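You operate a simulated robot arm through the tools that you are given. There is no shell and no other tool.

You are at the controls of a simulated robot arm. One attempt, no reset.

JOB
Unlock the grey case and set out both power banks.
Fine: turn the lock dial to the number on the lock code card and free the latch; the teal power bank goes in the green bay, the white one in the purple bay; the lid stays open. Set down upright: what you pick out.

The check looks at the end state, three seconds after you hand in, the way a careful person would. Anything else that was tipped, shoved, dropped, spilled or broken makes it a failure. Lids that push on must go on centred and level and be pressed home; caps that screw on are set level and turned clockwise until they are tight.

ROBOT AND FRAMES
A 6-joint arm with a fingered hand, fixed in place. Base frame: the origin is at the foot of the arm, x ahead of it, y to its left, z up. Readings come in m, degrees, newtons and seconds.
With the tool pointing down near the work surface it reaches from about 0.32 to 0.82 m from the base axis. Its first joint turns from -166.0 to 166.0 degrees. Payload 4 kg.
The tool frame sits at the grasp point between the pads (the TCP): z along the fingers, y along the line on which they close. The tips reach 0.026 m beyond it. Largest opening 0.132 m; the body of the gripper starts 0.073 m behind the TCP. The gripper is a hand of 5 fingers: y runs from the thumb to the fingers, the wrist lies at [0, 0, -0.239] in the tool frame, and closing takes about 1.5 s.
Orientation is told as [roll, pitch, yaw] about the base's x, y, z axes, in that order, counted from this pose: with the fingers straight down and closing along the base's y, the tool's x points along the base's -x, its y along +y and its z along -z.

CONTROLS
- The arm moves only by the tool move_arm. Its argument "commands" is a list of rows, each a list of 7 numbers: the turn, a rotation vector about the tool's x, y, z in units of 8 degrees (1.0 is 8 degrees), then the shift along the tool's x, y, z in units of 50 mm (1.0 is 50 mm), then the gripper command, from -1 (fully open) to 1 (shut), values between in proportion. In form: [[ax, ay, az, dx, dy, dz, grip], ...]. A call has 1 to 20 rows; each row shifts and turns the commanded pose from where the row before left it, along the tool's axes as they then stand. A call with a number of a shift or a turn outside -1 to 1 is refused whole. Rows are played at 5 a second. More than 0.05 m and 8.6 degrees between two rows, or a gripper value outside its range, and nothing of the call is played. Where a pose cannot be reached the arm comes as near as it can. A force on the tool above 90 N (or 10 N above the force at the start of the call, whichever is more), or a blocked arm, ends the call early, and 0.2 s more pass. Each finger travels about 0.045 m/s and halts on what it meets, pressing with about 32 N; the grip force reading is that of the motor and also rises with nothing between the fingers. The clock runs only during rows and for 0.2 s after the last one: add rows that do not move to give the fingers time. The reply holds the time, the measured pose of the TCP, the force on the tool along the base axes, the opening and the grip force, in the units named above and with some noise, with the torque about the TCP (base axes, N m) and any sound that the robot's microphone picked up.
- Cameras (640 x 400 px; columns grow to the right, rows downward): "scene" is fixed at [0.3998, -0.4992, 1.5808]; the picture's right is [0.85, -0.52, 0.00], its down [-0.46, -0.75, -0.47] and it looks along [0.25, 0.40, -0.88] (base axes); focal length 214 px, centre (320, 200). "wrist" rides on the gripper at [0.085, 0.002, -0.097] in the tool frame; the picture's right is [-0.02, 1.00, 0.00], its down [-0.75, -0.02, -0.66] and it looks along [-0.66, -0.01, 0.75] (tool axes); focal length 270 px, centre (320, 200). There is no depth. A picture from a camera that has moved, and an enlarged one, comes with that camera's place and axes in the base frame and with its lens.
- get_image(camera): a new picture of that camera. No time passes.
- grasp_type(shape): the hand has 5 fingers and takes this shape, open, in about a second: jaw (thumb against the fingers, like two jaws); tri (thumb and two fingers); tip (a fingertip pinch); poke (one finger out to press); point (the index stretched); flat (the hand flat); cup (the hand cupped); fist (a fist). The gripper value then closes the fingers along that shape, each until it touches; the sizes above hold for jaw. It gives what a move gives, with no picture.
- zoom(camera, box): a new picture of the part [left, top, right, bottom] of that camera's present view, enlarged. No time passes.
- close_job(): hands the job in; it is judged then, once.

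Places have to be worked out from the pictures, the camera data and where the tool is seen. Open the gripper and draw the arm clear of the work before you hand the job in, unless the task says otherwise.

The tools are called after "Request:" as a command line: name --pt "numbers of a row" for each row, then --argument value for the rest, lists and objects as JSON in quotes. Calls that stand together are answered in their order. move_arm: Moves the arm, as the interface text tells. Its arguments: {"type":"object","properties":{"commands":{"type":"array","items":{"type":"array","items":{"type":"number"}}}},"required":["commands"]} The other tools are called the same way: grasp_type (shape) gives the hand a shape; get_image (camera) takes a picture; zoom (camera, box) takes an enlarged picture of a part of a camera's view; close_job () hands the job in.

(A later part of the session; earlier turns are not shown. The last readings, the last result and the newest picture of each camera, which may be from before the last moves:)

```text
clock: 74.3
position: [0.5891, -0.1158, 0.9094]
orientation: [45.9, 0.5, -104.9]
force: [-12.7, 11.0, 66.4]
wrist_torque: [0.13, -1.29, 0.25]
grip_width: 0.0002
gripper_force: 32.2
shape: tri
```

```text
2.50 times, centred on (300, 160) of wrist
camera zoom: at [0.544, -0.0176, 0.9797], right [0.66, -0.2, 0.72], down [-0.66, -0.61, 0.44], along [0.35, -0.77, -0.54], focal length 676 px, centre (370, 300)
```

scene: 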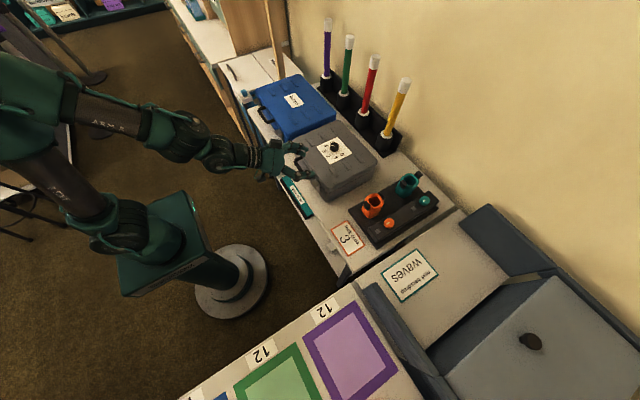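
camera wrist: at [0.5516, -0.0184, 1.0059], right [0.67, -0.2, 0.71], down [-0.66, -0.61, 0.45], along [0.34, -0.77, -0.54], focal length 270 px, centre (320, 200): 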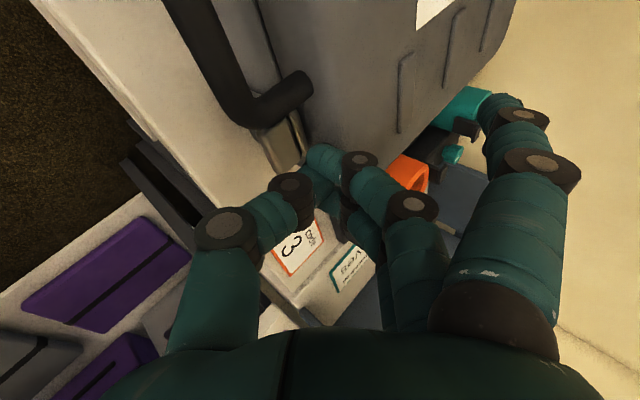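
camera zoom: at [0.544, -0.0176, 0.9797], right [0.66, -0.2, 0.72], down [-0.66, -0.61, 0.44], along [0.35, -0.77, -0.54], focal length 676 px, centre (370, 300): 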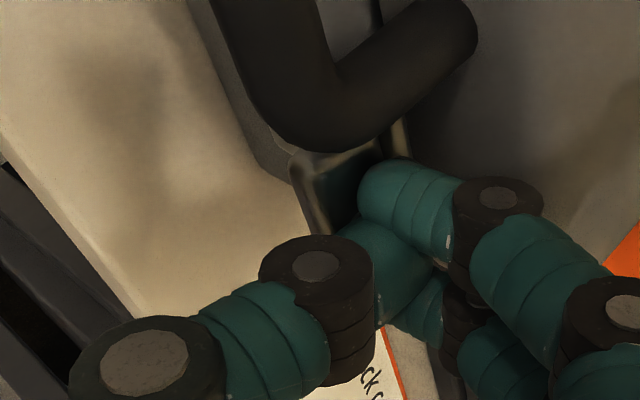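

66 N of press is still not moving it – the slanted thumb tip pushes the tab inward as much as down, so this direction is poor. I'll lift off and re-orient the hand to point along +y, so the finger lies across the tab like a rod; first raise.

Request:
move_arm --pt "0 0 0 0 0.3 -0.3 1" --pt "0 0 0 0 0.5 -0.5 1" --pt "0 0 0 0 0.5 -0.5 1" --pt "0 0 0 0 0.5 -0.5 1" --pt "0 0 0 -0.8 0 0 1" --pt "0 0 0 -0.8 0 0 1" --pt "0 0 0 0 0 0 1"

Request:
zoom --camera "scene" --box '[285, 145, 345, 195]'

```text
clock: 75.9
position: [0.5675, -0.1951, 1.0296]
orientation: [45.3, 0.1, -104.9]
force: [-0.7, -0.4, 0.6]
wrist_torque: [-0.04, 0.0, 0.01]
grip_width: 0.0
gripper_force: 31.8
shape: tri
```

```text
8.00 times, centred on (315, 170) of scene
camera zoom: at [0.3998, -0.4992, 1.5808], right [0.85, -0.52, 0.0], down [-0.46, -0.75, -0.47], along [0.25, 0.4, -0.88], focal length 1716 px, centre (360, 440)
```

zoom: 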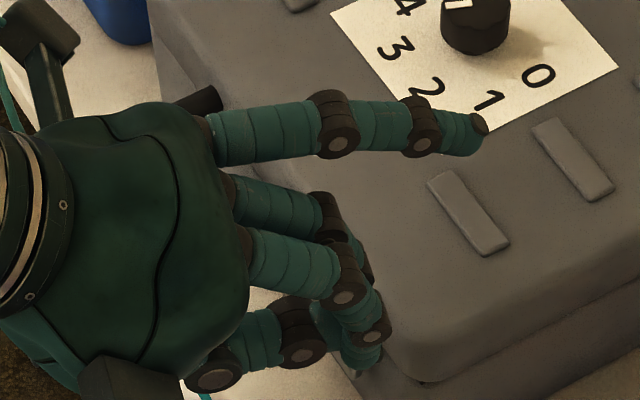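

Rotating the heading +105° about vertical so the hand points toward +y.

Request:
move_arm --pt "0 0.665 -0.665 0 0 0 1" --pt "0 0.665 -0.665 0 0 0 1" --pt "0 0.665 -0.665 0 0 0 1" --pt "0 0.665 -0.665 0 0 0 1" --pt "0 0.665 -0.665 0 0 0 1" --pt "0 0.665 -0.665 0 0 0 1" --pt "0 0.665 -0.665 0 0 0 1" --pt "0 0.665 -0.665 0 0 0 1" --pt "0 0.665 -0.665 0 0 0 1" --pt "0 0.665 -0.665 0 0 0 1" --pt "0 0.665 -0.665 0 0 0 1" --pt "0 0.665 -0.665 0 0 0 1" --pt "0 0 0 0 0 0 1"

Request:
get_image --camera "wrist"

Request:
get_image --camera "scene"

```text
clock: 78.7
position: [0.5606, -0.1855, 1.0196]
orientation: [45.1, -0.4, -14.8]
force: [-0.1, 0.3, 0.4]
wrist_torque: [-0.01, -0.02, 0.02]
grip_width: 0.0
gripper_force: 32.4
shape: tri
out of reach, approached as far as the arm can: row 12
```

```text
taken
camera wrist: at [0.4603, -0.2283, 1.0899], right [0.19, 0.68, 0.71], down [0.6, -0.65, 0.46], along [0.77, 0.34, -0.54], focal length 270 px, centre (320, 200)
```

wrist: 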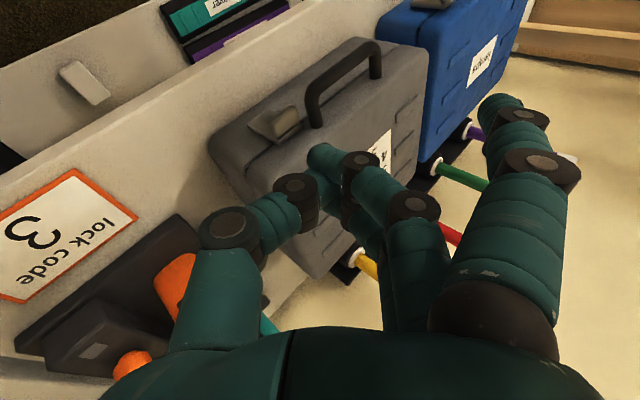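

```text
taken
```

scene: 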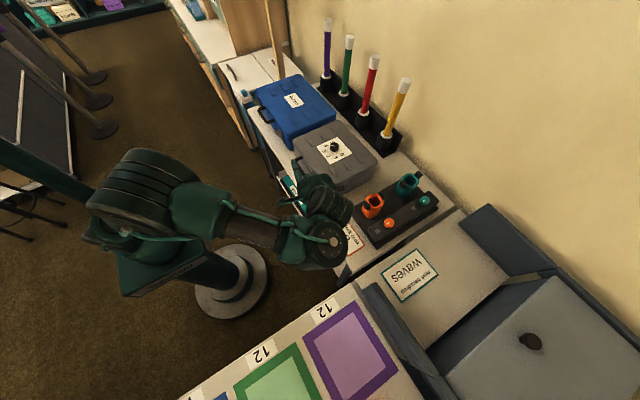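

I have heading 75° with 45° pitch (at a reach edge). I'll use this viewpoint to inspect the latch closely.

Request:
zoom --camera "wrist" --box '[220, 80, 360, 180]'

```text
4.00 times, centred on (290, 130) of wrist
camera zoom: at [0.4603, -0.2283, 1.0899], right [0.19, 0.68, 0.71], down [0.6, -0.65, 0.46], along [0.77, 0.34, -0.54], focal length 1081 px, centre (440, 480)
```

zoom: 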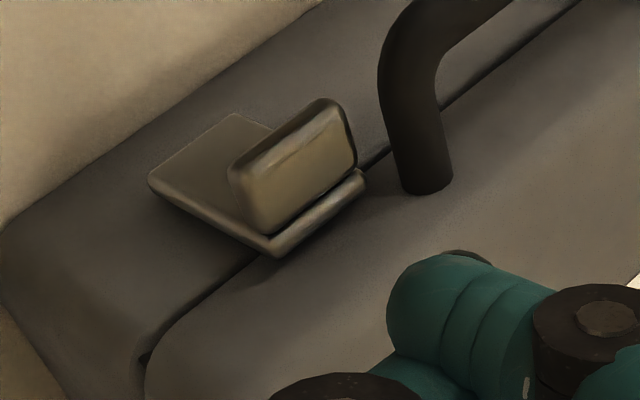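

From this heading, pressing gives only y/z contact forces and no inward x-force. I move the closed fingertips to just above the tab's outer edge.

Request:
move_arm --pt "0 0 0 -0.145 -0.04 0.4865 1" --pt "0 0 0 -0.145 -0.04 0.4865 1" --pt "0 0 0 -0.145 -0.04 0.4865 1" --pt "0 0 0 -0.145 -0.04 0.4865 1" --pt "0 0 0 0 0 0 1"

Request:
get_image --camera "wrist"

Request:
zoom --camera "scene" --box '[285, 145, 345, 195]'

```text
clock: 79.9
position: [0.6034, -0.1301, 0.9465]
orientation: [45.3, -0.3, -14.7]
force: [1.0, -0.4, -0.1]
wrist_torque: [0.0, 0.01, 0.03]
grip_width: 0.0002
gripper_force: 31.9
shape: tri
```

```text
taken
camera wrist: at [0.5042, -0.1749, 1.0165], right [0.2, 0.68, 0.71], down [0.6, -0.65, 0.46], along [0.77, 0.34, -0.54], focal length 270 px, centre (320, 200)
```

wrist: 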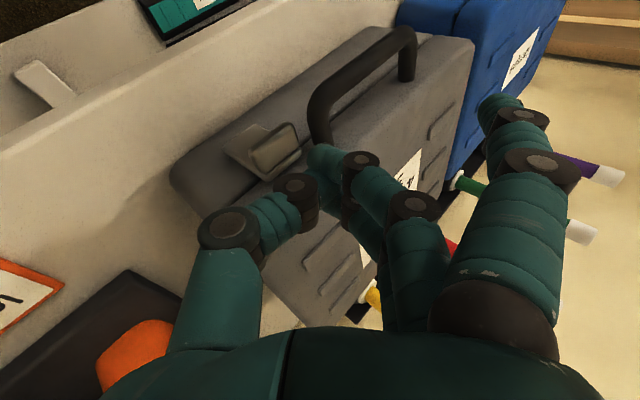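

```text
8.00 times, centred on (315, 170) of scene
camera zoom: at [0.3998, -0.4992, 1.5808], right [0.85, -0.52, 0.0], down [-0.46, -0.75, -0.47], along [0.25, 0.4, -0.88], focal length 1716 px, centre (360, 440)
```

zoom: 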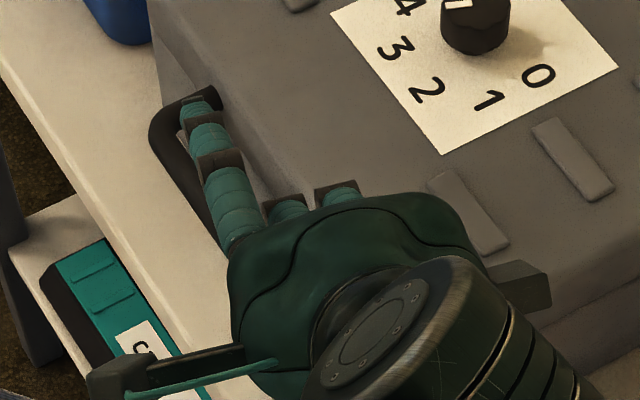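

Let me zoom to check how the tip lines up over the tab before descending.

Request:
zoom --camera "wrist" --box '[210, 90, 370, 210]'

```text
3.33 times, centred on (290, 150) of wrist
camera zoom: at [0.5042, -0.1749, 1.0165], right [0.2, 0.68, 0.71], down [0.6, -0.65, 0.46], along [0.77, 0.34, -0.54], focal length 901 px, centre (420, 367)
```

zoom: 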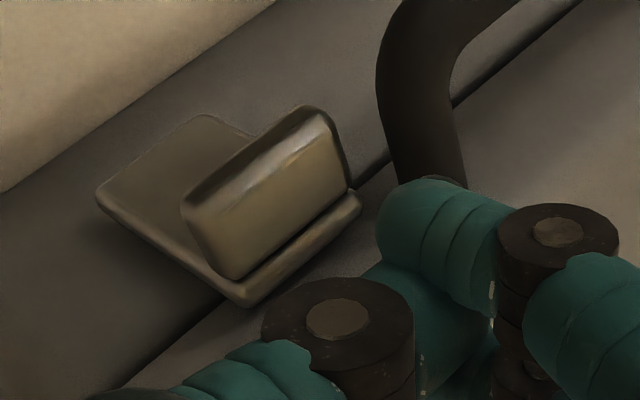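

Tip is over the tab (tab x 0.601–0.617, y -0.131…-0.100, top z≈0.895). Descending to contact.

Request:
move_arm --pt "0 0 0 0 -0.1 0.1 1" --pt "0 0 0 0 -0.1 0.1 1" --pt "0 0 0 0 -0.1 0.1 1" --pt "0 0 0 0 -0.07 0.07 1"

Request:
zoom --camera "wrist" --box '[210, 90, 370, 210]'

```text
clock: 80.9
position: [0.6044, -0.1315, 0.9206]
orientation: [45.3, -0.3, -14.7]
force: [-0.5, 0.5, 0.2]
wrist_torque: [-0.02, -0.03, -0.03]
grip_width: 0.0
gripper_force: 31.9
shape: tri
```

```text
3.33 times, centred on (290, 150) of wrist
camera zoom: at [0.505, -0.1749, 0.9899], right [0.19, 0.68, 0.71], down [0.6, -0.65, 0.46], along [0.77, 0.34, -0.54], focal length 901 px, centre (420, 367)
```

zoom: 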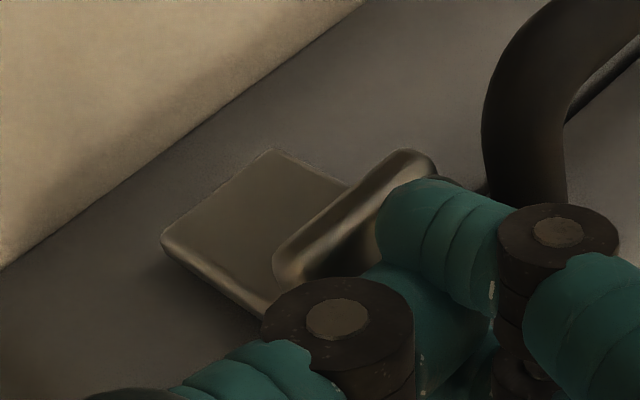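

Nearly touching. I press 5 mm and then sweep outward (−x) with slight downward motion.

Request:
move_arm --pt "0 0 0 0 -0.07 0.07 1" --pt "0 0 0 0.077 -0.057 0.028 1" --pt "0 0 0 0.077 -0.057 0.028 1"

Request:
zoom --camera "wrist" --box '[210, 90, 370, 210]'

```text
clock: 81.7
position: [0.5968, -0.1306, 0.9113]
orientation: [45.3, -0.6, -14.7]
force: [1.0, -4.0, 25.2]
wrist_torque: [0.33, -0.54, -0.13]
grip_width: 0.0
gripper_force: 32.2
shape: tri
```

```text
3.33 times, centred on (290, 150) of wrist
camera zoom: at [0.497, -0.175, 0.9814], right [0.19, 0.68, 0.71], down [0.6, -0.65, 0.46], along [0.78, 0.34, -0.53], focal length 901 px, centre (420, 367)
```

zoom: 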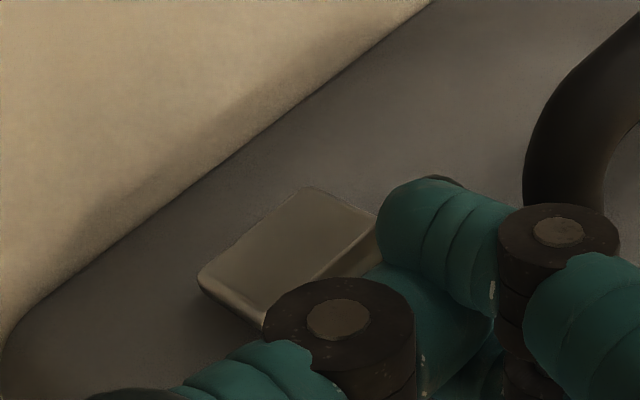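

Torque analysis shows the contact was by the inner finger at x≈0.617 (plate rim), not the tab's outer edge. I lift, shift 12 mm outward, press again and sweep.

Request:
move_arm --pt "0 0 0 0 0.142 -0.141 1" --pt "0 0 0 0.232 -0.043 -0.043 1" --pt "0 0 0 0 -0.1 0.1 1" --pt "0 0 0 0 -0.08 0.08 1"

Request:
zoom --camera "wrist" --box '[210, 90, 370, 210]'

```text
clock: 82.7
position: [0.5843, -0.1311, 0.9097]
orientation: [45.3, -0.7, -14.5]
force: [-13.7, -8.1, 47.7]
wrist_torque: [0.61, -0.75, 0.05]
grip_width: 0.0
gripper_force: 31.8
shape: tri
```

```text
3.33 times, centred on (290, 150) of wrist
camera zoom: at [0.4854, -0.1752, 0.9794], right [0.19, 0.68, 0.71], down [0.6, -0.65, 0.46], along [0.78, 0.34, -0.53], focal length 901 px, centre (420, 367)
```

zoom: 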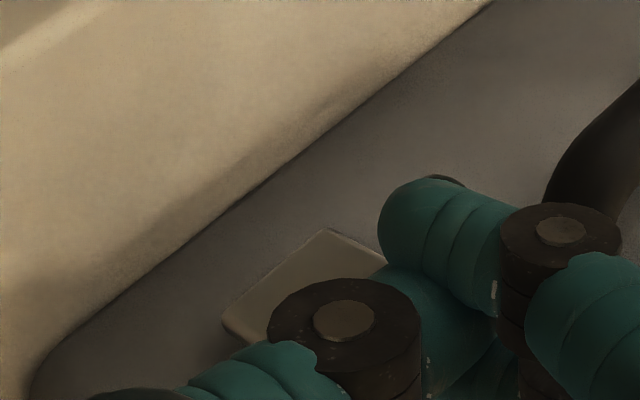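

Contact is now on the tab's outer edge at 48 N. Now drag straight outward so friction pulls the tab open.

Request:
move_arm --pt "0 0 0 0.077 -0.014 -0.014 1" --pt "0 0 0 0.077 -0.03 0.0 1" --pt "0 0 0 0 0 0 1"

Request:
zoom --camera "wrist" --box '[210, 90, 370, 210]'

```text
clock: 83.5
position: [0.577, -0.1297, 0.907]
orientation: [45.2, -0.2, -14.5]
force: [-20.0, -5.0, 38.3]
wrist_torque: [0.46, -0.48, 0.16]
grip_width: 0.0
gripper_force: 32.0
shape: tri
```

```text
3.33 times, centred on (290, 150) of wrist
camera zoom: at [0.477, -0.1746, 0.9761], right [0.19, 0.68, 0.71], down [0.61, -0.65, 0.46], along [0.77, 0.34, -0.54], focal length 901 px, centre (420, 367)
```

zoom: 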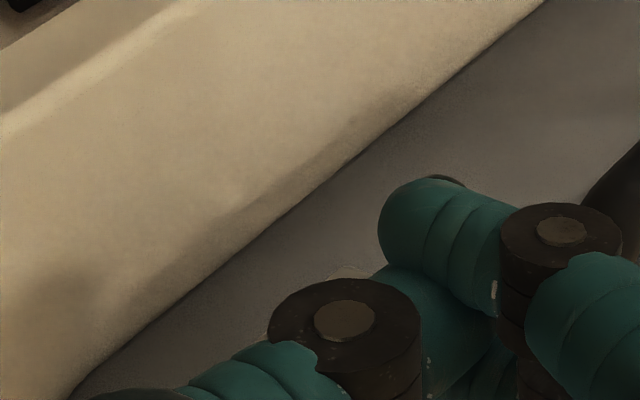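

I lift off and check whether the latch has moved at all.

Request:
move_arm --pt "0 0 0 0 0.3 -0.3 1" --pt "0 0 0 0 0.5 -0.5 1" --pt "0 0 0 0.3 0.3 -0.5 1" --pt "0 0 0 0 0 0 1"

Request:
get_image --camera "wrist"

Request:
zoom --camera "wrist" --box '[240, 60, 380, 160]'

```text
clock: 84.5
position: [0.5608, -0.1324, 0.9904]
orientation: [45.2, -0.4, -14.7]
force: [-0.4, -0.8, -0.2]
wrist_torque: [0.02, 0.02, -0.02]
grip_width: 0.0
gripper_force: 32.1
shape: tri
```

```text
taken
camera wrist: at [0.4606, -0.1767, 1.06], right [0.2, 0.68, 0.71], down [0.6, -0.65, 0.46], along [0.77, 0.34, -0.54], focal length 270 px, centre (320, 200)
```

wrist: 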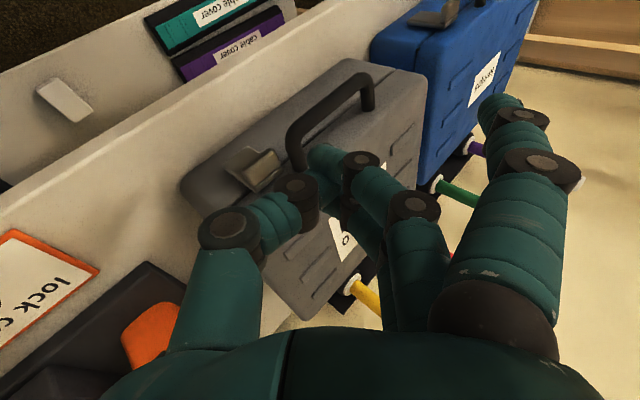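

```text
4.00 times, centred on (310, 110) of wrist
camera zoom: at [0.4606, -0.1767, 1.06], right [0.2, 0.68, 0.71], down [0.6, -0.65, 0.46], along [0.77, 0.34, -0.54], focal length 1081 px, centre (360, 560)
```

zoom: 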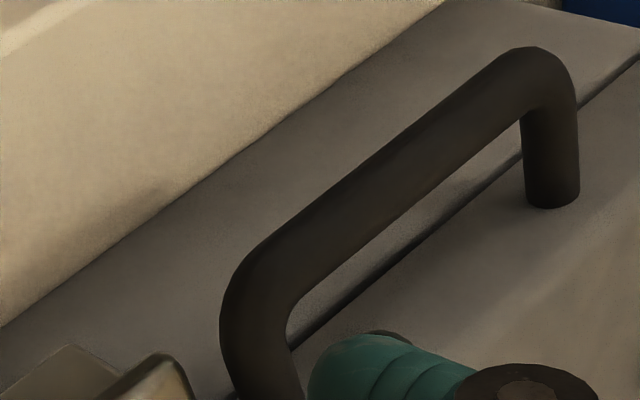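

The latch hasn't moved. Analysing the forces, I've never applied more than ~0.3 N·m in the opening direction, so a proper horizontal pinch-and-pull is needed. Let me check the "tip" shape closed (single finger vs thumb) for a cleaner pinch.

Request:
grasp_type --shape "tip"

Request:
move_arm --pt "0 0 0 0 0 0 0.6" --pt "0 0 0 0 0 0 0.6" --pt "0 0 0 0 0 0 0.6" --pt "0 0 0 0 0 0 0.6" --pt "0 0 0 0 0 0 0.6" --pt "0 0 0 0 0 0 0.6" --pt "0 0 0 0 0 0 0.6"

Request:
get_image --camera "wrist"

```text
clock: 85.4
position: [0.5603, -0.1326, 0.9902]
orientation: [45.2, -0.2, -14.7]
force: [0.5, -0.7, 0.6]
wrist_torque: [0.0, 0.0, 0.01]
grip_width: 0.1316
gripper_force: 0.1
shape: tip
```

```text
clock: 87.0
position: [0.5605, -0.1323, 0.9899]
orientation: [45.2, -0.3, -14.9]
force: [0.3, -0.5, -0.8]
wrist_torque: [0.01, 0.0, -0.02]
grip_width: 0.027
gripper_force: 0.1
shape: tip
```

```text
taken
camera wrist: at [0.4607, -0.1768, 1.0598], right [0.19, 0.68, 0.71], down [0.6, -0.65, 0.46], along [0.77, 0.34, -0.54], focal length 270 px, centre (320, 200)
```

wrist: 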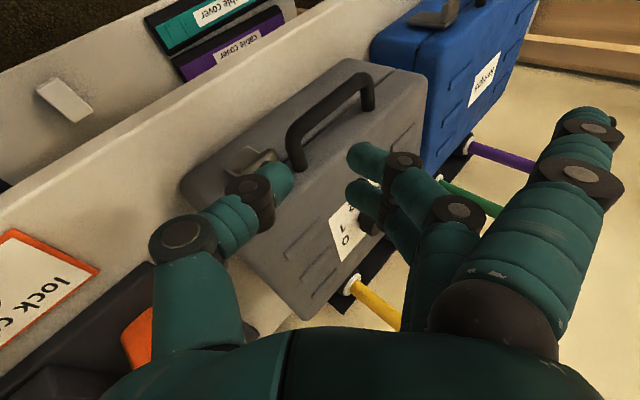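

"Tip" closes the same two fingers. I'll reorient to heading 45° with shallow pitch (~15°), where the wrist is farther from the base and the pinch axis is nearly vertical, enabling a real pinch-and-pull.

Request:
move_arm --pt "0 -0.663 0.663 0.1 0 -0.1 0.1" --pt "0 -0.663 0.663 0.1 0 -0.1 0.1" --pt "0 -0.663 0.663 0.1 0 -0.1 0.1" --pt "0 -0.663 0.663 0.1 0 -0.1 0.1" --pt "-0.94 0 0 0 0 0 0.1" --pt "-0.94 0 0 0 0 0 0.1" --pt "-0.94 0 0 0 0 0 0.1" --pt "-0.94 0 0 0 0 0 0.1" --pt "0 0 0 0 0 0 0.1"

Request:
get_image --camera "wrist"

Request:
get_image --camera "scene"

```text
clock: 89.0
position: [0.5367, -0.1382, 1.0049]
orientation: [75.5, -0.1, -44.8]
force: [-0.7, -0.2, -1.1]
wrist_torque: [-0.01, -0.03, 0.0]
grip_width: 0.0587
gripper_force: 0.0
shape: tip
```

```text
taken
camera wrist: at [0.4101, -0.1451, 1.0312], right [0.19, 0.16, 0.97], down [0.08, -0.98, 0.15], along [0.98, 0.05, -0.2], focal length 270 px, centre (320, 200)
```

wrist: 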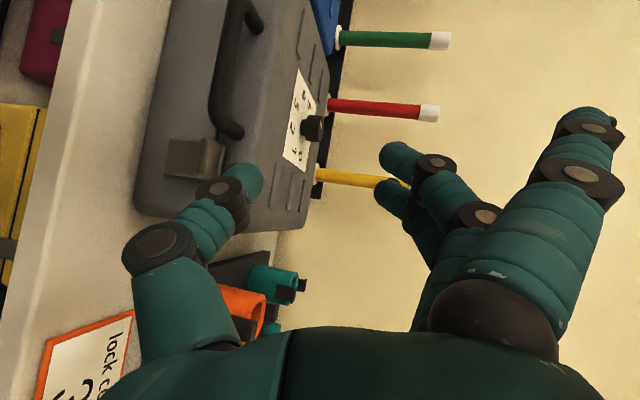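

```text
taken
```

scene: 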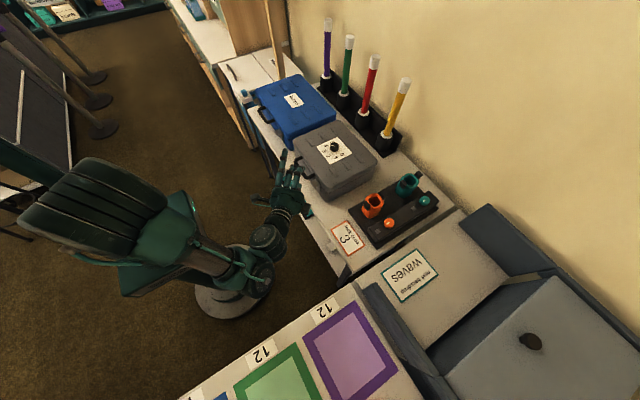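

Reachable, and the camera now looks straight at the front. Quick zoom on the latch from here.

Request:
zoom --camera "wrist" --box '[130, 110, 250, 210]'

```text
4.00 times, centred on (190, 160) of wrist
camera zoom: at [0.4101, -0.1451, 1.0312], right [0.19, 0.16, 0.97], down [0.08, -0.98, 0.15], along [0.98, 0.05, -0.2], focal length 1081 px, centre (840, 360)
```

zoom: 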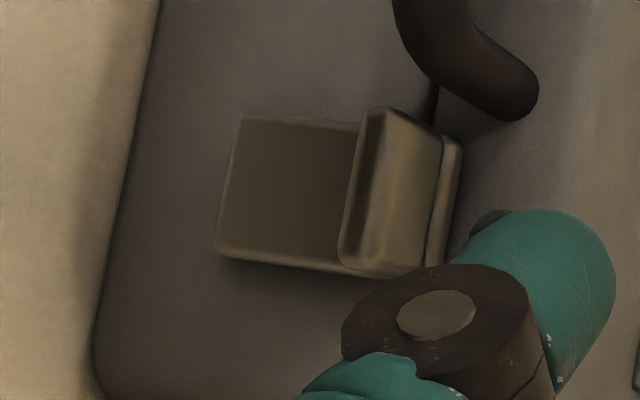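

Now I move to the pre-grasp point for the pinch: hand back along its axis from the tab, thumb below and fingers above.

Request:
move_arm --pt "0 0 0 -0.236 -0.647 0.149 0.1" --pt "0 0 0 -0.236 -0.647 0.149 0.1" --pt "0 0 0 -0.236 -0.647 0.149 0.1" --pt "0 0 0 0 0 0 0.1"

Request:
get_image --camera "wrist"

Request:
zoom --camera "wrist" --box '[230, 90, 390, 210]'

```text
clock: 90.0
position: [0.5597, -0.165, 0.9036]
orientation: [75.4, -0.2, -44.6]
force: [-0.2, -0.9, 0.0]
wrist_torque: [0.01, -0.01, -0.02]
grip_width: 0.0586
gripper_force: 0.0
shape: tip
```

```text
taken
camera wrist: at [0.4341, -0.1719, 0.9299], right [0.19, 0.17, 0.97], down [0.08, -0.98, 0.15], along [0.98, 0.05, -0.2], focal length 270 px, centre (320, 200)
```

wrist: 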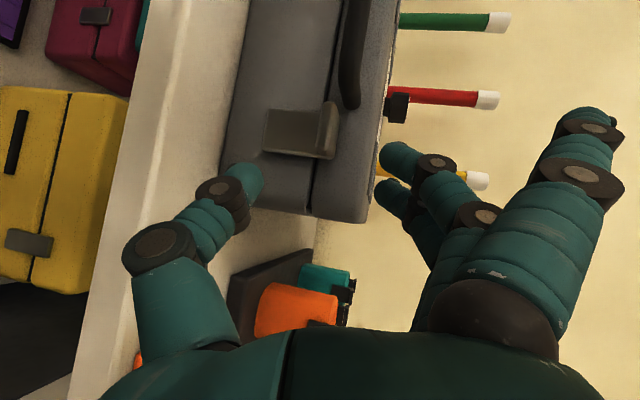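

```text
3.33 times, centred on (310, 150) of wrist
camera zoom: at [0.4341, -0.1719, 0.9299], right [0.19, 0.17, 0.97], down [0.08, -0.98, 0.15], along [0.98, 0.05, -0.2], focal length 901 px, centre (353, 367)
```

zoom: 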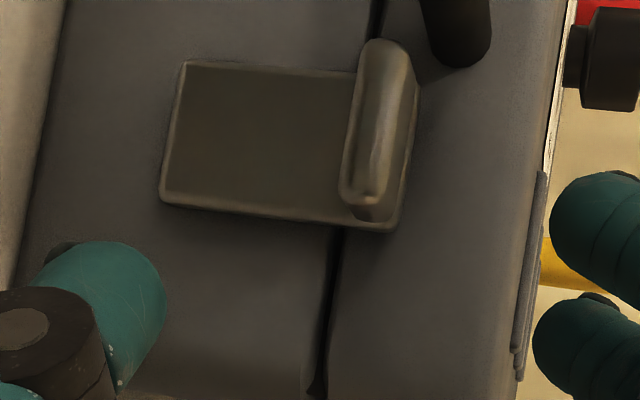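

The tab centre is at about z=0.893, y=-0.1165. Advancing along the tool axis so thumb and fingers straddle the tab.

Request:
move_arm --pt "0 0 0 0 0.039 0.323 0.1" --pt "0 0 0 0 0.039 0.323 0.1" --pt "0 0 0 0 0.039 0.3 0.1" --pt "0 0 0 0 0 0 0.1"

Request:
zoom --camera "wrist" --box '[230, 90, 390, 210]'

Request:
zoom --camera "scene" --box '[285, 145, 345, 195]'

```text
clock: 91.0
position: [0.5932, -0.1308, 0.8967]
orientation: [75.4, -0.1, -44.8]
force: [0.4, -0.1, 0.1]
wrist_torque: [-0.03, 0.01, 0.0]
grip_width: 0.0589
gripper_force: 0.1
shape: tip
```

```text
3.33 times, centred on (310, 150) of wrist
camera zoom: at [0.467, -0.1374, 0.9242], right [0.19, 0.17, 0.97], down [0.08, -0.98, 0.15], along [0.98, 0.05, -0.2], focal length 901 px, centre (353, 367)
```

zoom: 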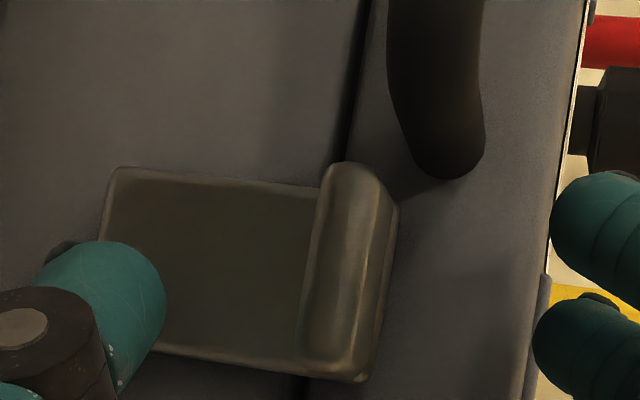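

```text
8.00 times, centred on (315, 170) of scene
camera zoom: at [0.3998, -0.4992, 1.5808], right [0.85, -0.52, 0.0], down [-0.46, -0.75, -0.47], along [0.25, 0.4, -0.88], focal length 1716 px, centre (360, 440)
```

zoom: 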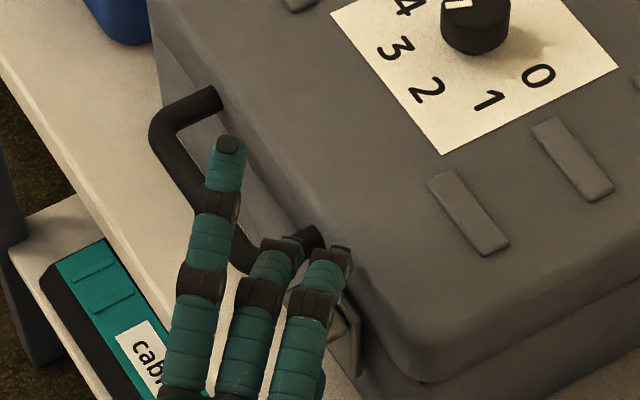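

Finger A is very near the handle's end; I shift 8 mm toward -y (and 3 mm deeper), then close to pinch.

Request:
move_arm --pt "0 0 0 -0.155 -0.02 -0.07 0.1" --pt "0 0 0 0 0 0 0.4" --pt "0 0 0 0 0 0 0.6" --pt "0 0 0 0 0 0 0.8" --pt "0 0 0 0 0 0 1" --pt "0 0 0 0 0 0 1" --pt "0 0 0 0 0 0 1"

Request:
zoom --camera "wrist" --box '[230, 90, 390, 210]'

Request:
zoom --camera "scene" --box '[285, 145, 345, 195]'

```text
clock: 92.6
position: [0.5952, -0.1401, 0.8974]
orientation: [75.4, -0.1, -44.8]
force: [4.4, 3.4, 0.3]
wrist_torque: [0.25, -0.33, 0.0]
grip_width: 0.0176
gripper_force: 32.0
shape: tip
```

```text
3.33 times, centred on (310, 150) of wrist
camera zoom: at [0.4695, -0.1459, 0.9239], right [0.19, 0.17, 0.97], down [0.08, -0.98, 0.15], along [0.98, 0.05, -0.2], focal length 901 px, centre (353, 367)
```

zoom: 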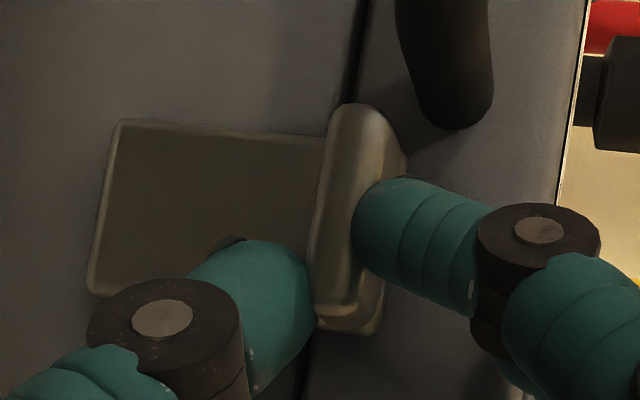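

```text
8.00 times, centred on (315, 170) of scene
camera zoom: at [0.3998, -0.4992, 1.5808], right [0.85, -0.52, 0.0], down [-0.46, -0.75, -0.47], along [0.25, 0.4, -0.88], focal length 1716 px, centre (360, 440)
```

zoom: 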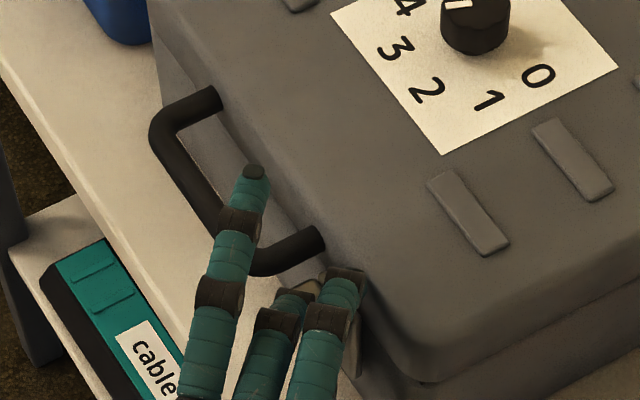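

Excellent pinch: thumb under, finger over the tab. Now pull outward along the arc in 4 mm steps.

Request:
move_arm --pt "0 0 0 0.054 -0.03 -0.045 1" --pt "0 0 0 0.054 -0.035 -0.045 1" --pt "0 0 0 0 0 0 1"

Request:
zoom --camera "wrist" --box '[230, 90, 390, 210]'

```text
clock: 93.4
position: [0.5894, -0.1389, 0.894]
orientation: [75.3, -0.1, -44.8]
force: [17.1, 3.3, -14.3]
wrist_torque: [0.07, -0.13, -0.1]
grip_width: 0.0108
gripper_force: 32.6
shape: tip
```

```text
3.33 times, centred on (310, 150) of wrist
camera zoom: at [0.4622, -0.1462, 0.9211], right [0.19, 0.17, 0.97], down [0.08, -0.98, 0.15], along [0.98, 0.05, -0.2], focal length 901 px, centre (353, 367)
```

zoom: 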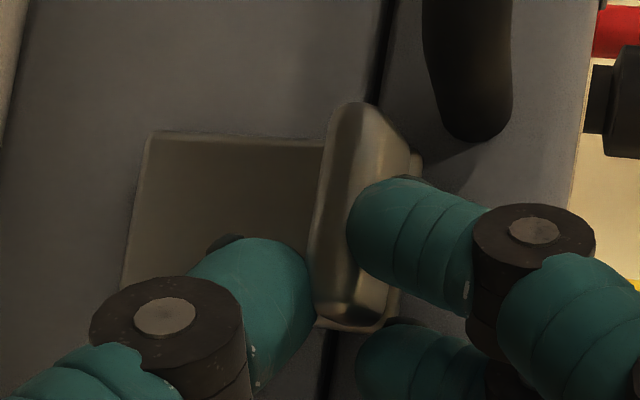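

Pulling out reaches 17 N and begins to slip without any latch motion. With this pinch I'll re-seat and try lifting instead (upward-freeing latch).

Request:
move_arm --pt "0 0 0 -0.054 0.03 0.045 0.6" --pt "0 0 0 -0.054 0.035 0.045 0.6" --pt "0 0 0 0 0 0 1" --pt "0 0 0 0 0 0 1" --pt "0 0 0 0 0.077 -0.02 1" --pt "0 0 0 0 0.077 -0.02 1"

Request:
zoom --camera "wrist" --box '[230, 90, 390, 210]'

```text
clock: 94.8
position: [0.5957, -0.14, 0.905]
orientation: [75.3, 0.0, -44.7]
force: [1.1, 3.0, -19.5]
wrist_torque: [-0.01, 0.03, 0.0]
grip_width: 0.0033
gripper_force: 31.6
shape: tip
```

```text
3.33 times, centred on (310, 150) of wrist
camera zoom: at [0.4693, -0.1463, 0.9317], right [0.19, 0.17, 0.97], down [0.09, -0.98, 0.15], along [0.98, 0.05, -0.2], focal length 901 px, centre (353, 367)
```

zoom: 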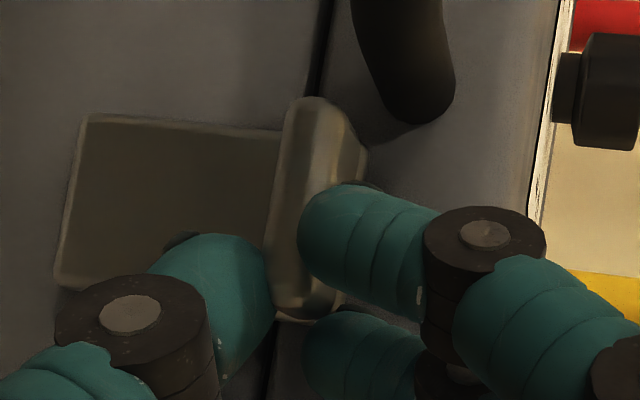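

Lifting at ~20 N also gives nothing. Before more force on the latch, I'll test whether the lid is already free: release, back off, and go to the handle bar for a gentle lift test.

Request:
move_arm --pt "0 0 0 0 -0.1 0 0.1" --pt "0 0 0 0 -0.05 0 0.1" --pt "0 0 0 0 0 0 0.1" --pt "0 0 0 0 0 -0.5 0.1" --pt "0 0 0 0 0 -0.5 0.1" --pt "0 0 0 0.643 0.14 0.469 0.1" --pt "0 0 0 0.643 0.14 0.469 0.1" --pt "0 0 0 0 0 0 0.1"

Request:
get_image --camera "wrist"

Request:
zoom --camera "scene" --box '[270, 130, 350, 200]'

```text
clock: 96.6
position: [0.5484, -0.0965, 0.9148]
orientation: [75.3, -0.3, -44.8]
force: [0.2, 1.1, -0.2]
wrist_torque: [-0.02, 0.02, 0.0]
grip_width: 0.0585
gripper_force: 0.0
shape: tip
```

```text
taken
camera wrist: at [0.4222, -0.1032, 0.9416], right [0.19, 0.17, 0.97], down [0.08, -0.98, 0.15], along [0.98, 0.05, -0.2], focal length 270 px, centre (320, 200)
```

wrist: 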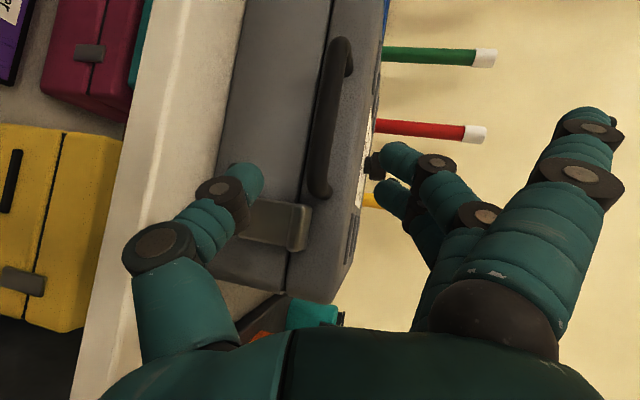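

```text
5.71 times, centred on (310, 165) of scene
camera zoom: at [0.3998, -0.4992, 1.5808], right [0.85, -0.52, 0.0], down [-0.46, -0.75, -0.47], along [0.25, 0.4, -0.88], focal length 1226 px, centre (377, 400)
```

zoom: 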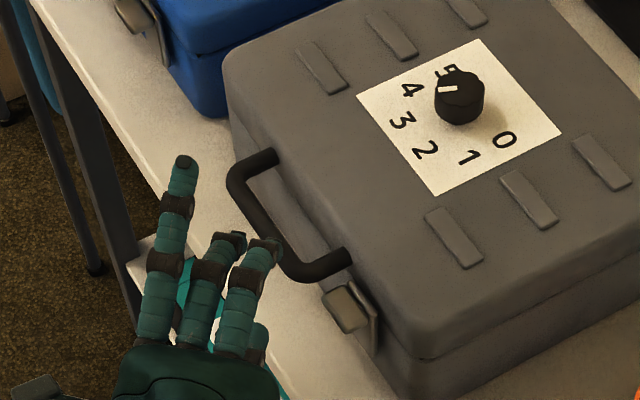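

The bar (z≈0.903) lies between thumb and fingers. I advance so the pads straddle it, then pinch it.

Request:
move_arm --pt "0 0 0 0 0.04 0.5 0.1" --pt "0 0 0 0 0.04 0.5 0.1" --pt "0 0 0 0 0 0 0.4" --pt "0 0 0 0 0 0 0.6" --pt "0 0 0 0 0 0 0.8" --pt "0 0 0 0 0 0 1" --pt "0 0 0 0 0 0 1" --pt "0 0 0 0 0 0 1"

Request:
zoom --camera "wrist" --box '[210, 80, 410, 230]'

Request:
zoom --camera "scene" --box '[270, 130, 350, 200]'

```text
clock: 98.4
position: [0.5835, -0.0611, 0.906]
orientation: [75.4, -0.1, -44.7]
force: [4.1, 3.3, -0.8]
wrist_torque: [0.18, 0.02, 0.03]
grip_width: 0.0064
gripper_force: 32.1
shape: tip
```

```text
2.67 times, centred on (310, 155) of wrist
camera zoom: at [0.457, -0.0677, 0.9325], right [0.19, 0.17, 0.97], down [0.08, -0.98, 0.15], along [0.98, 0.05, -0.2], focal length 721 px, centre (347, 320)
```

zoom: 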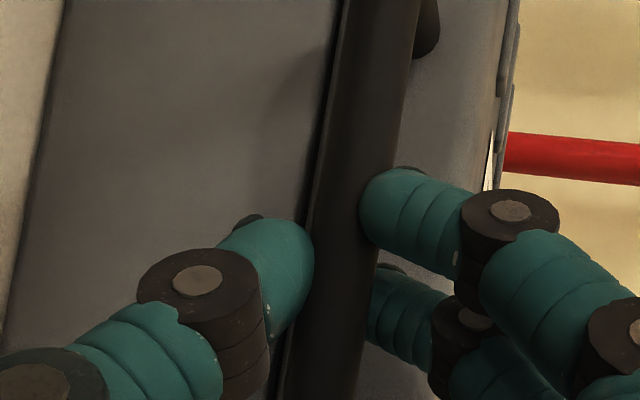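

```text
5.71 times, centred on (310, 165) of scene
camera zoom: at [0.3998, -0.4992, 1.5808], right [0.85, -0.52, 0.0], down [-0.46, -0.75, -0.47], along [0.25, 0.4, -0.88], focal length 1226 px, centre (377, 400)
```

zoom: 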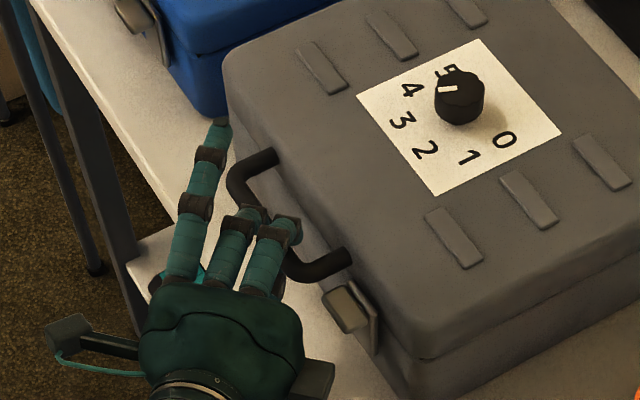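

Handle bar pinched. Now a gentle 8 mm lift test, watching the force.

Request:
move_arm --pt "0 0 0 0 0.077 -0.02 1" --pt "0 0 0 0 0.077 -0.02 1" --pt "0 0 0 0 0 0 1"

Request:
zoom --camera "scene" --box '[270, 130, 350, 200]'

Request:
zoom --camera "wrist" --box '[210, 80, 410, 230]'

```text
clock: 99.2
position: [0.5847, -0.0604, 0.9115]
orientation: [75.5, -0.1, -44.7]
force: [4.9, 1.5, -6.5]
wrist_torque: [0.1, 0.13, -0.01]
grip_width: 0.0061
gripper_force: 32.4
shape: tip
```

```text
5.71 times, centred on (310, 165) of scene
camera zoom: at [0.3998, -0.4992, 1.5808], right [0.85, -0.52, 0.0], down [-0.46, -0.75, -0.47], along [0.25, 0.4, -0.88], focal length 1226 px, centre (377, 400)
```

zoom: 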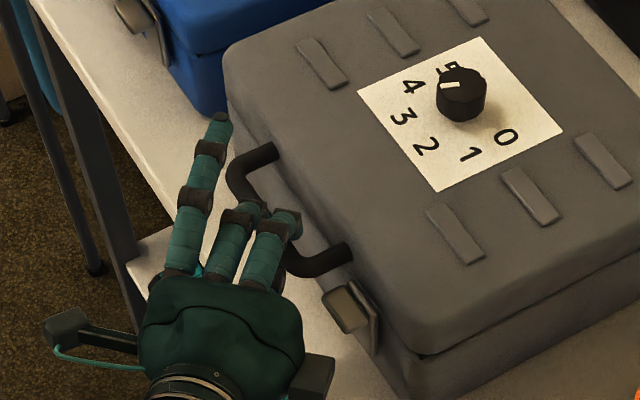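

```text
2.67 times, centred on (310, 155) of wrist
camera zoom: at [0.4575, -0.0675, 0.9388], right [0.19, 0.17, 0.97], down [0.08, -0.98, 0.15], along [0.98, 0.05, -0.2], focal length 721 px, centre (347, 320)
```

zoom: 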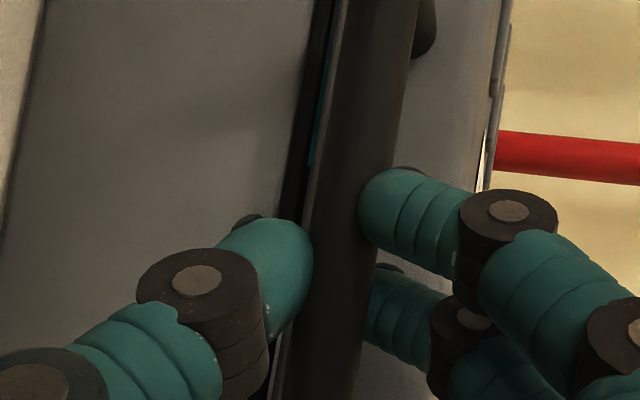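

The lid is free: the seam opened and the lid lifts with only ~6 N. I follow the lid's arc (hinge estimated at x≈0.875, z≈0.88), starting with ~15° and checking.

Request:
move_arm --pt "0 0 0 -0.014 0.145 -0.024 1" --pt "0 0 0 -0.013 0.145 -0.024 1" --pt "0 0 0 -0.026 0.194 -0.025 1" --pt "0 0 0 -0.026 0.194 -0.025 1" --pt "0 0 0 -0.036 0.193 -0.014 1" --pt "0 0 0 -0.036 0.193 -0.014 1" --pt "0 0 0 -0.045 0.192 -0.004 1" --pt "0 0 0 -0.045 0.192 -0.004 1" --pt "0 0 0 0 0 0 1"

Request:
zoom --camera "scene" --box '[270, 110, 390, 200]'

Request:
get_image --camera "wrist"

```text
clock: 100.7
position: [0.5879, -0.0585, 0.9483]
orientation: [73.2, 1.6, -44.1]
force: [-25.5, -1.0, -62.4]
wrist_torque: [-0.27, 1.57, 0.13]
grip_width: 0.0389
gripper_force: 32.3
shape: tip
stopped in row 7: the force on the tool passed its limit at 93 N (the readings are from after the stop); the commanded pose is now the measured one
```

```text
4.44 times, centred on (330, 155) of scene
camera zoom: at [0.3998, -0.4992, 1.5808], right [0.85, -0.52, 0.0], down [-0.46, -0.75, -0.47], along [0.25, 0.4, -0.88], focal length 953 px, centre (276, 400)
```

zoom: 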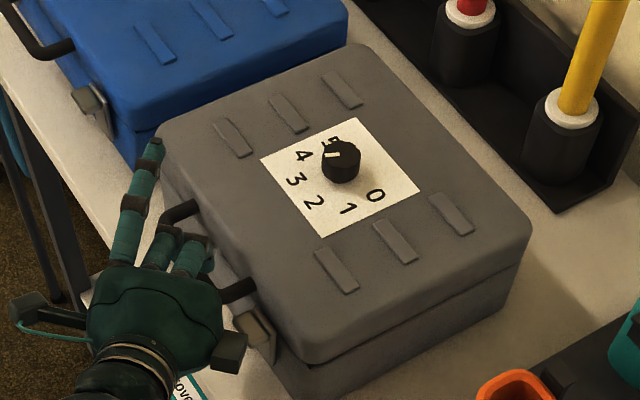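

```text
taken
camera wrist: at [0.4635, -0.0665, 0.9828], right [0.24, 0.17, 0.96], down [0.1, -0.98, 0.15], along [0.97, 0.06, -0.25], focal length 270 px, centre (320, 200)
```

wrist: 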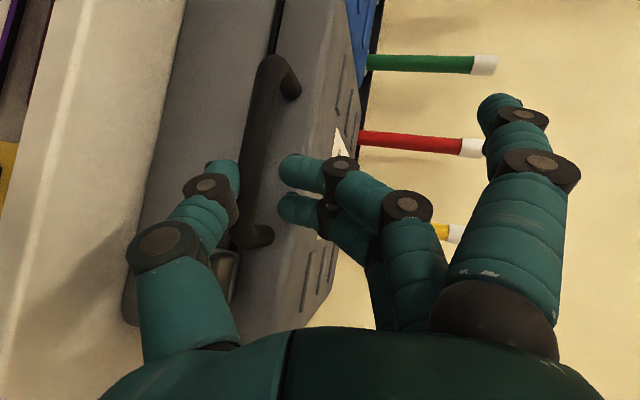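

The force limit tripped: the lid has ~1 cm of play and is then held by the latch. I immediately lower to relieve the load.

Request:
move_arm --pt "0 0 0 0.007 -0.209 0.033 1" --pt "0 0 0 0.007 -0.209 0.033 1" --pt "0 0 0 0.007 -0.15 0.033 1" --pt "0 0 0 0 0 0 1"

Request:
zoom --camera "scene" --box '[285, 145, 345, 195]'

Request:
get_image --camera "wrist"

```text
clock: 101.7
position: [0.5863, -0.0605, 0.9285]
orientation: [74.1, 0.9, -44.2]
force: [-35.9, -14.3, -21.2]
wrist_torque: [-0.64, 1.09, 0.11]
grip_width: 0.0122
gripper_force: 32.1
shape: tip
```

```text
8.00 times, centred on (315, 170) of scene
camera zoom: at [0.3998, -0.4992, 1.5808], right [0.85, -0.52, 0.0], down [-0.46, -0.75, -0.47], along [0.25, 0.4, -0.88], focal length 1716 px, centre (360, 440)
```

zoom: 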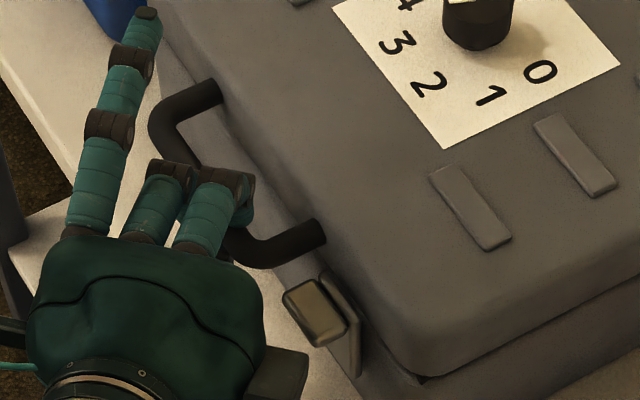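

```text
taken
camera wrist: at [0.4614, -0.0677, 0.9588], right [0.22, 0.17, 0.96], down [0.1, -0.98, 0.15], along [0.97, 0.06, -0.23], focal length 270 px, centre (320, 200)
```

wrist: 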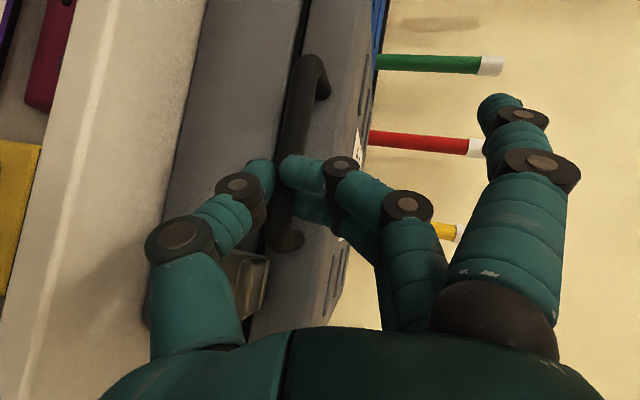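

Still some load; lowering the rest of the way so the lid sits closed and unloading the grip.

Request:
move_arm --pt "0 0 0 0.007 -0.15 0.033 1" --pt "0 0 0 0.007 -0.15 0.033 1" --pt "0 0 0 0 -0.05 0 0.6" --pt "0 0 0 0 0 0 0.1" --pt "0 0 0 0 0 0 0.1" --pt "0 0 0 0 0 0 0.1"

Request:
zoom --camera "wrist" --box '[210, 80, 410, 270]'

Request:
zoom --camera "scene" --box '[270, 110, 390, 200]'

```text
clock: 103.1
position: [0.5869, -0.0597, 0.9128]
orientation: [74.4, 0.9, -44.2]
force: [-0.6, -0.2, -0.3]
wrist_torque: [-0.01, 0.0, 0.03]
grip_width: 0.0585
gripper_force: 0.0
shape: tip
```

```text
2.11 times, centred on (310, 175) of wrist
camera zoom: at [0.4615, -0.067, 0.9427], right [0.21, 0.17, 0.96], down [0.1, -0.98, 0.15], along [0.97, 0.06, -0.22], focal length 569 px, centre (341, 253)
```

zoom: 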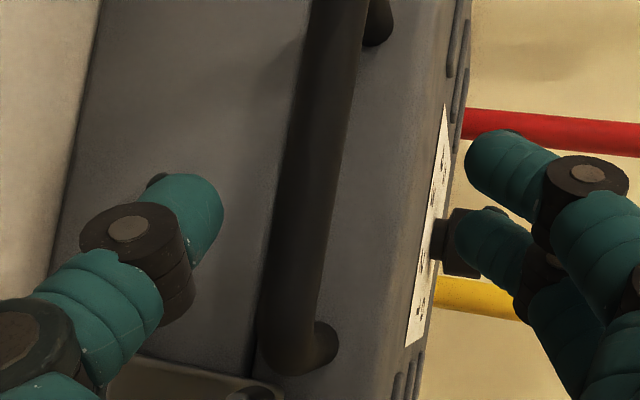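

```text
4.44 times, centred on (330, 155) of scene
camera zoom: at [0.3998, -0.4992, 1.5808], right [0.85, -0.52, 0.0], down [-0.46, -0.75, -0.47], along [0.25, 0.4, -0.88], focal length 953 px, centre (276, 400)
```

zoom: 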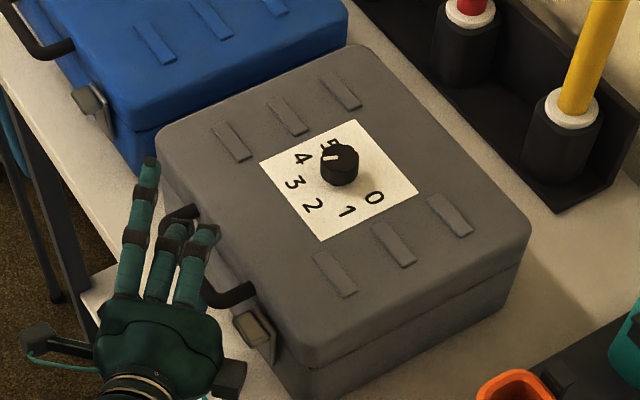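

The lid is back down and unloaded. Let me re-check the dial's exact angle after that jolt.

Request:
zoom --camera "scene" --box '[318, 136, 350, 160]'

Request:
zoom --camera "scene" --box '[290, 155, 340, 195]'

```text
16.00 times, centred on (334, 148) of scene
camera zoom: at [0.3998, -0.4992, 1.5808], right [0.85, -0.52, 0.0], down [-0.46, -0.75, -0.47], along [0.25, 0.4, -0.88], focal length 3432 px, centre (96, 1032)
```

zoom: 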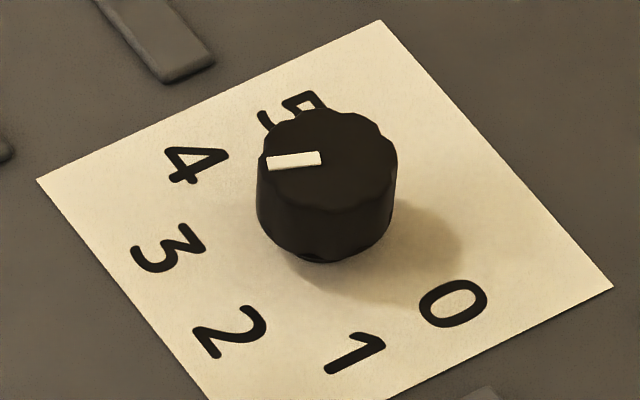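

```text
10.00 times, centred on (315, 175) of scene
camera zoom: at [0.3998, -0.4992, 1.5808], right [0.85, -0.52, 0.0], down [-0.46, -0.75, -0.47], along [0.25, 0.4, -0.88], focal length 2145 px, centre (370, 450)
```

zoom: 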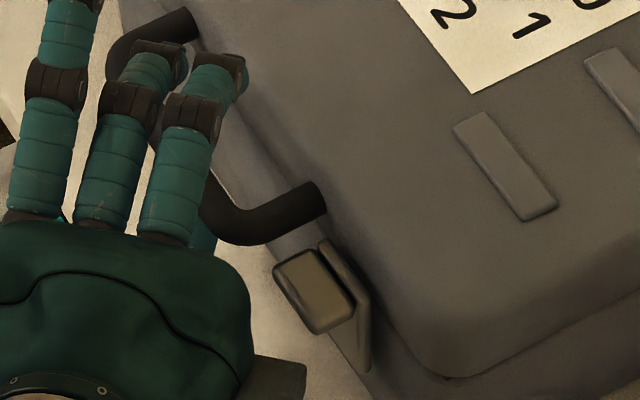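

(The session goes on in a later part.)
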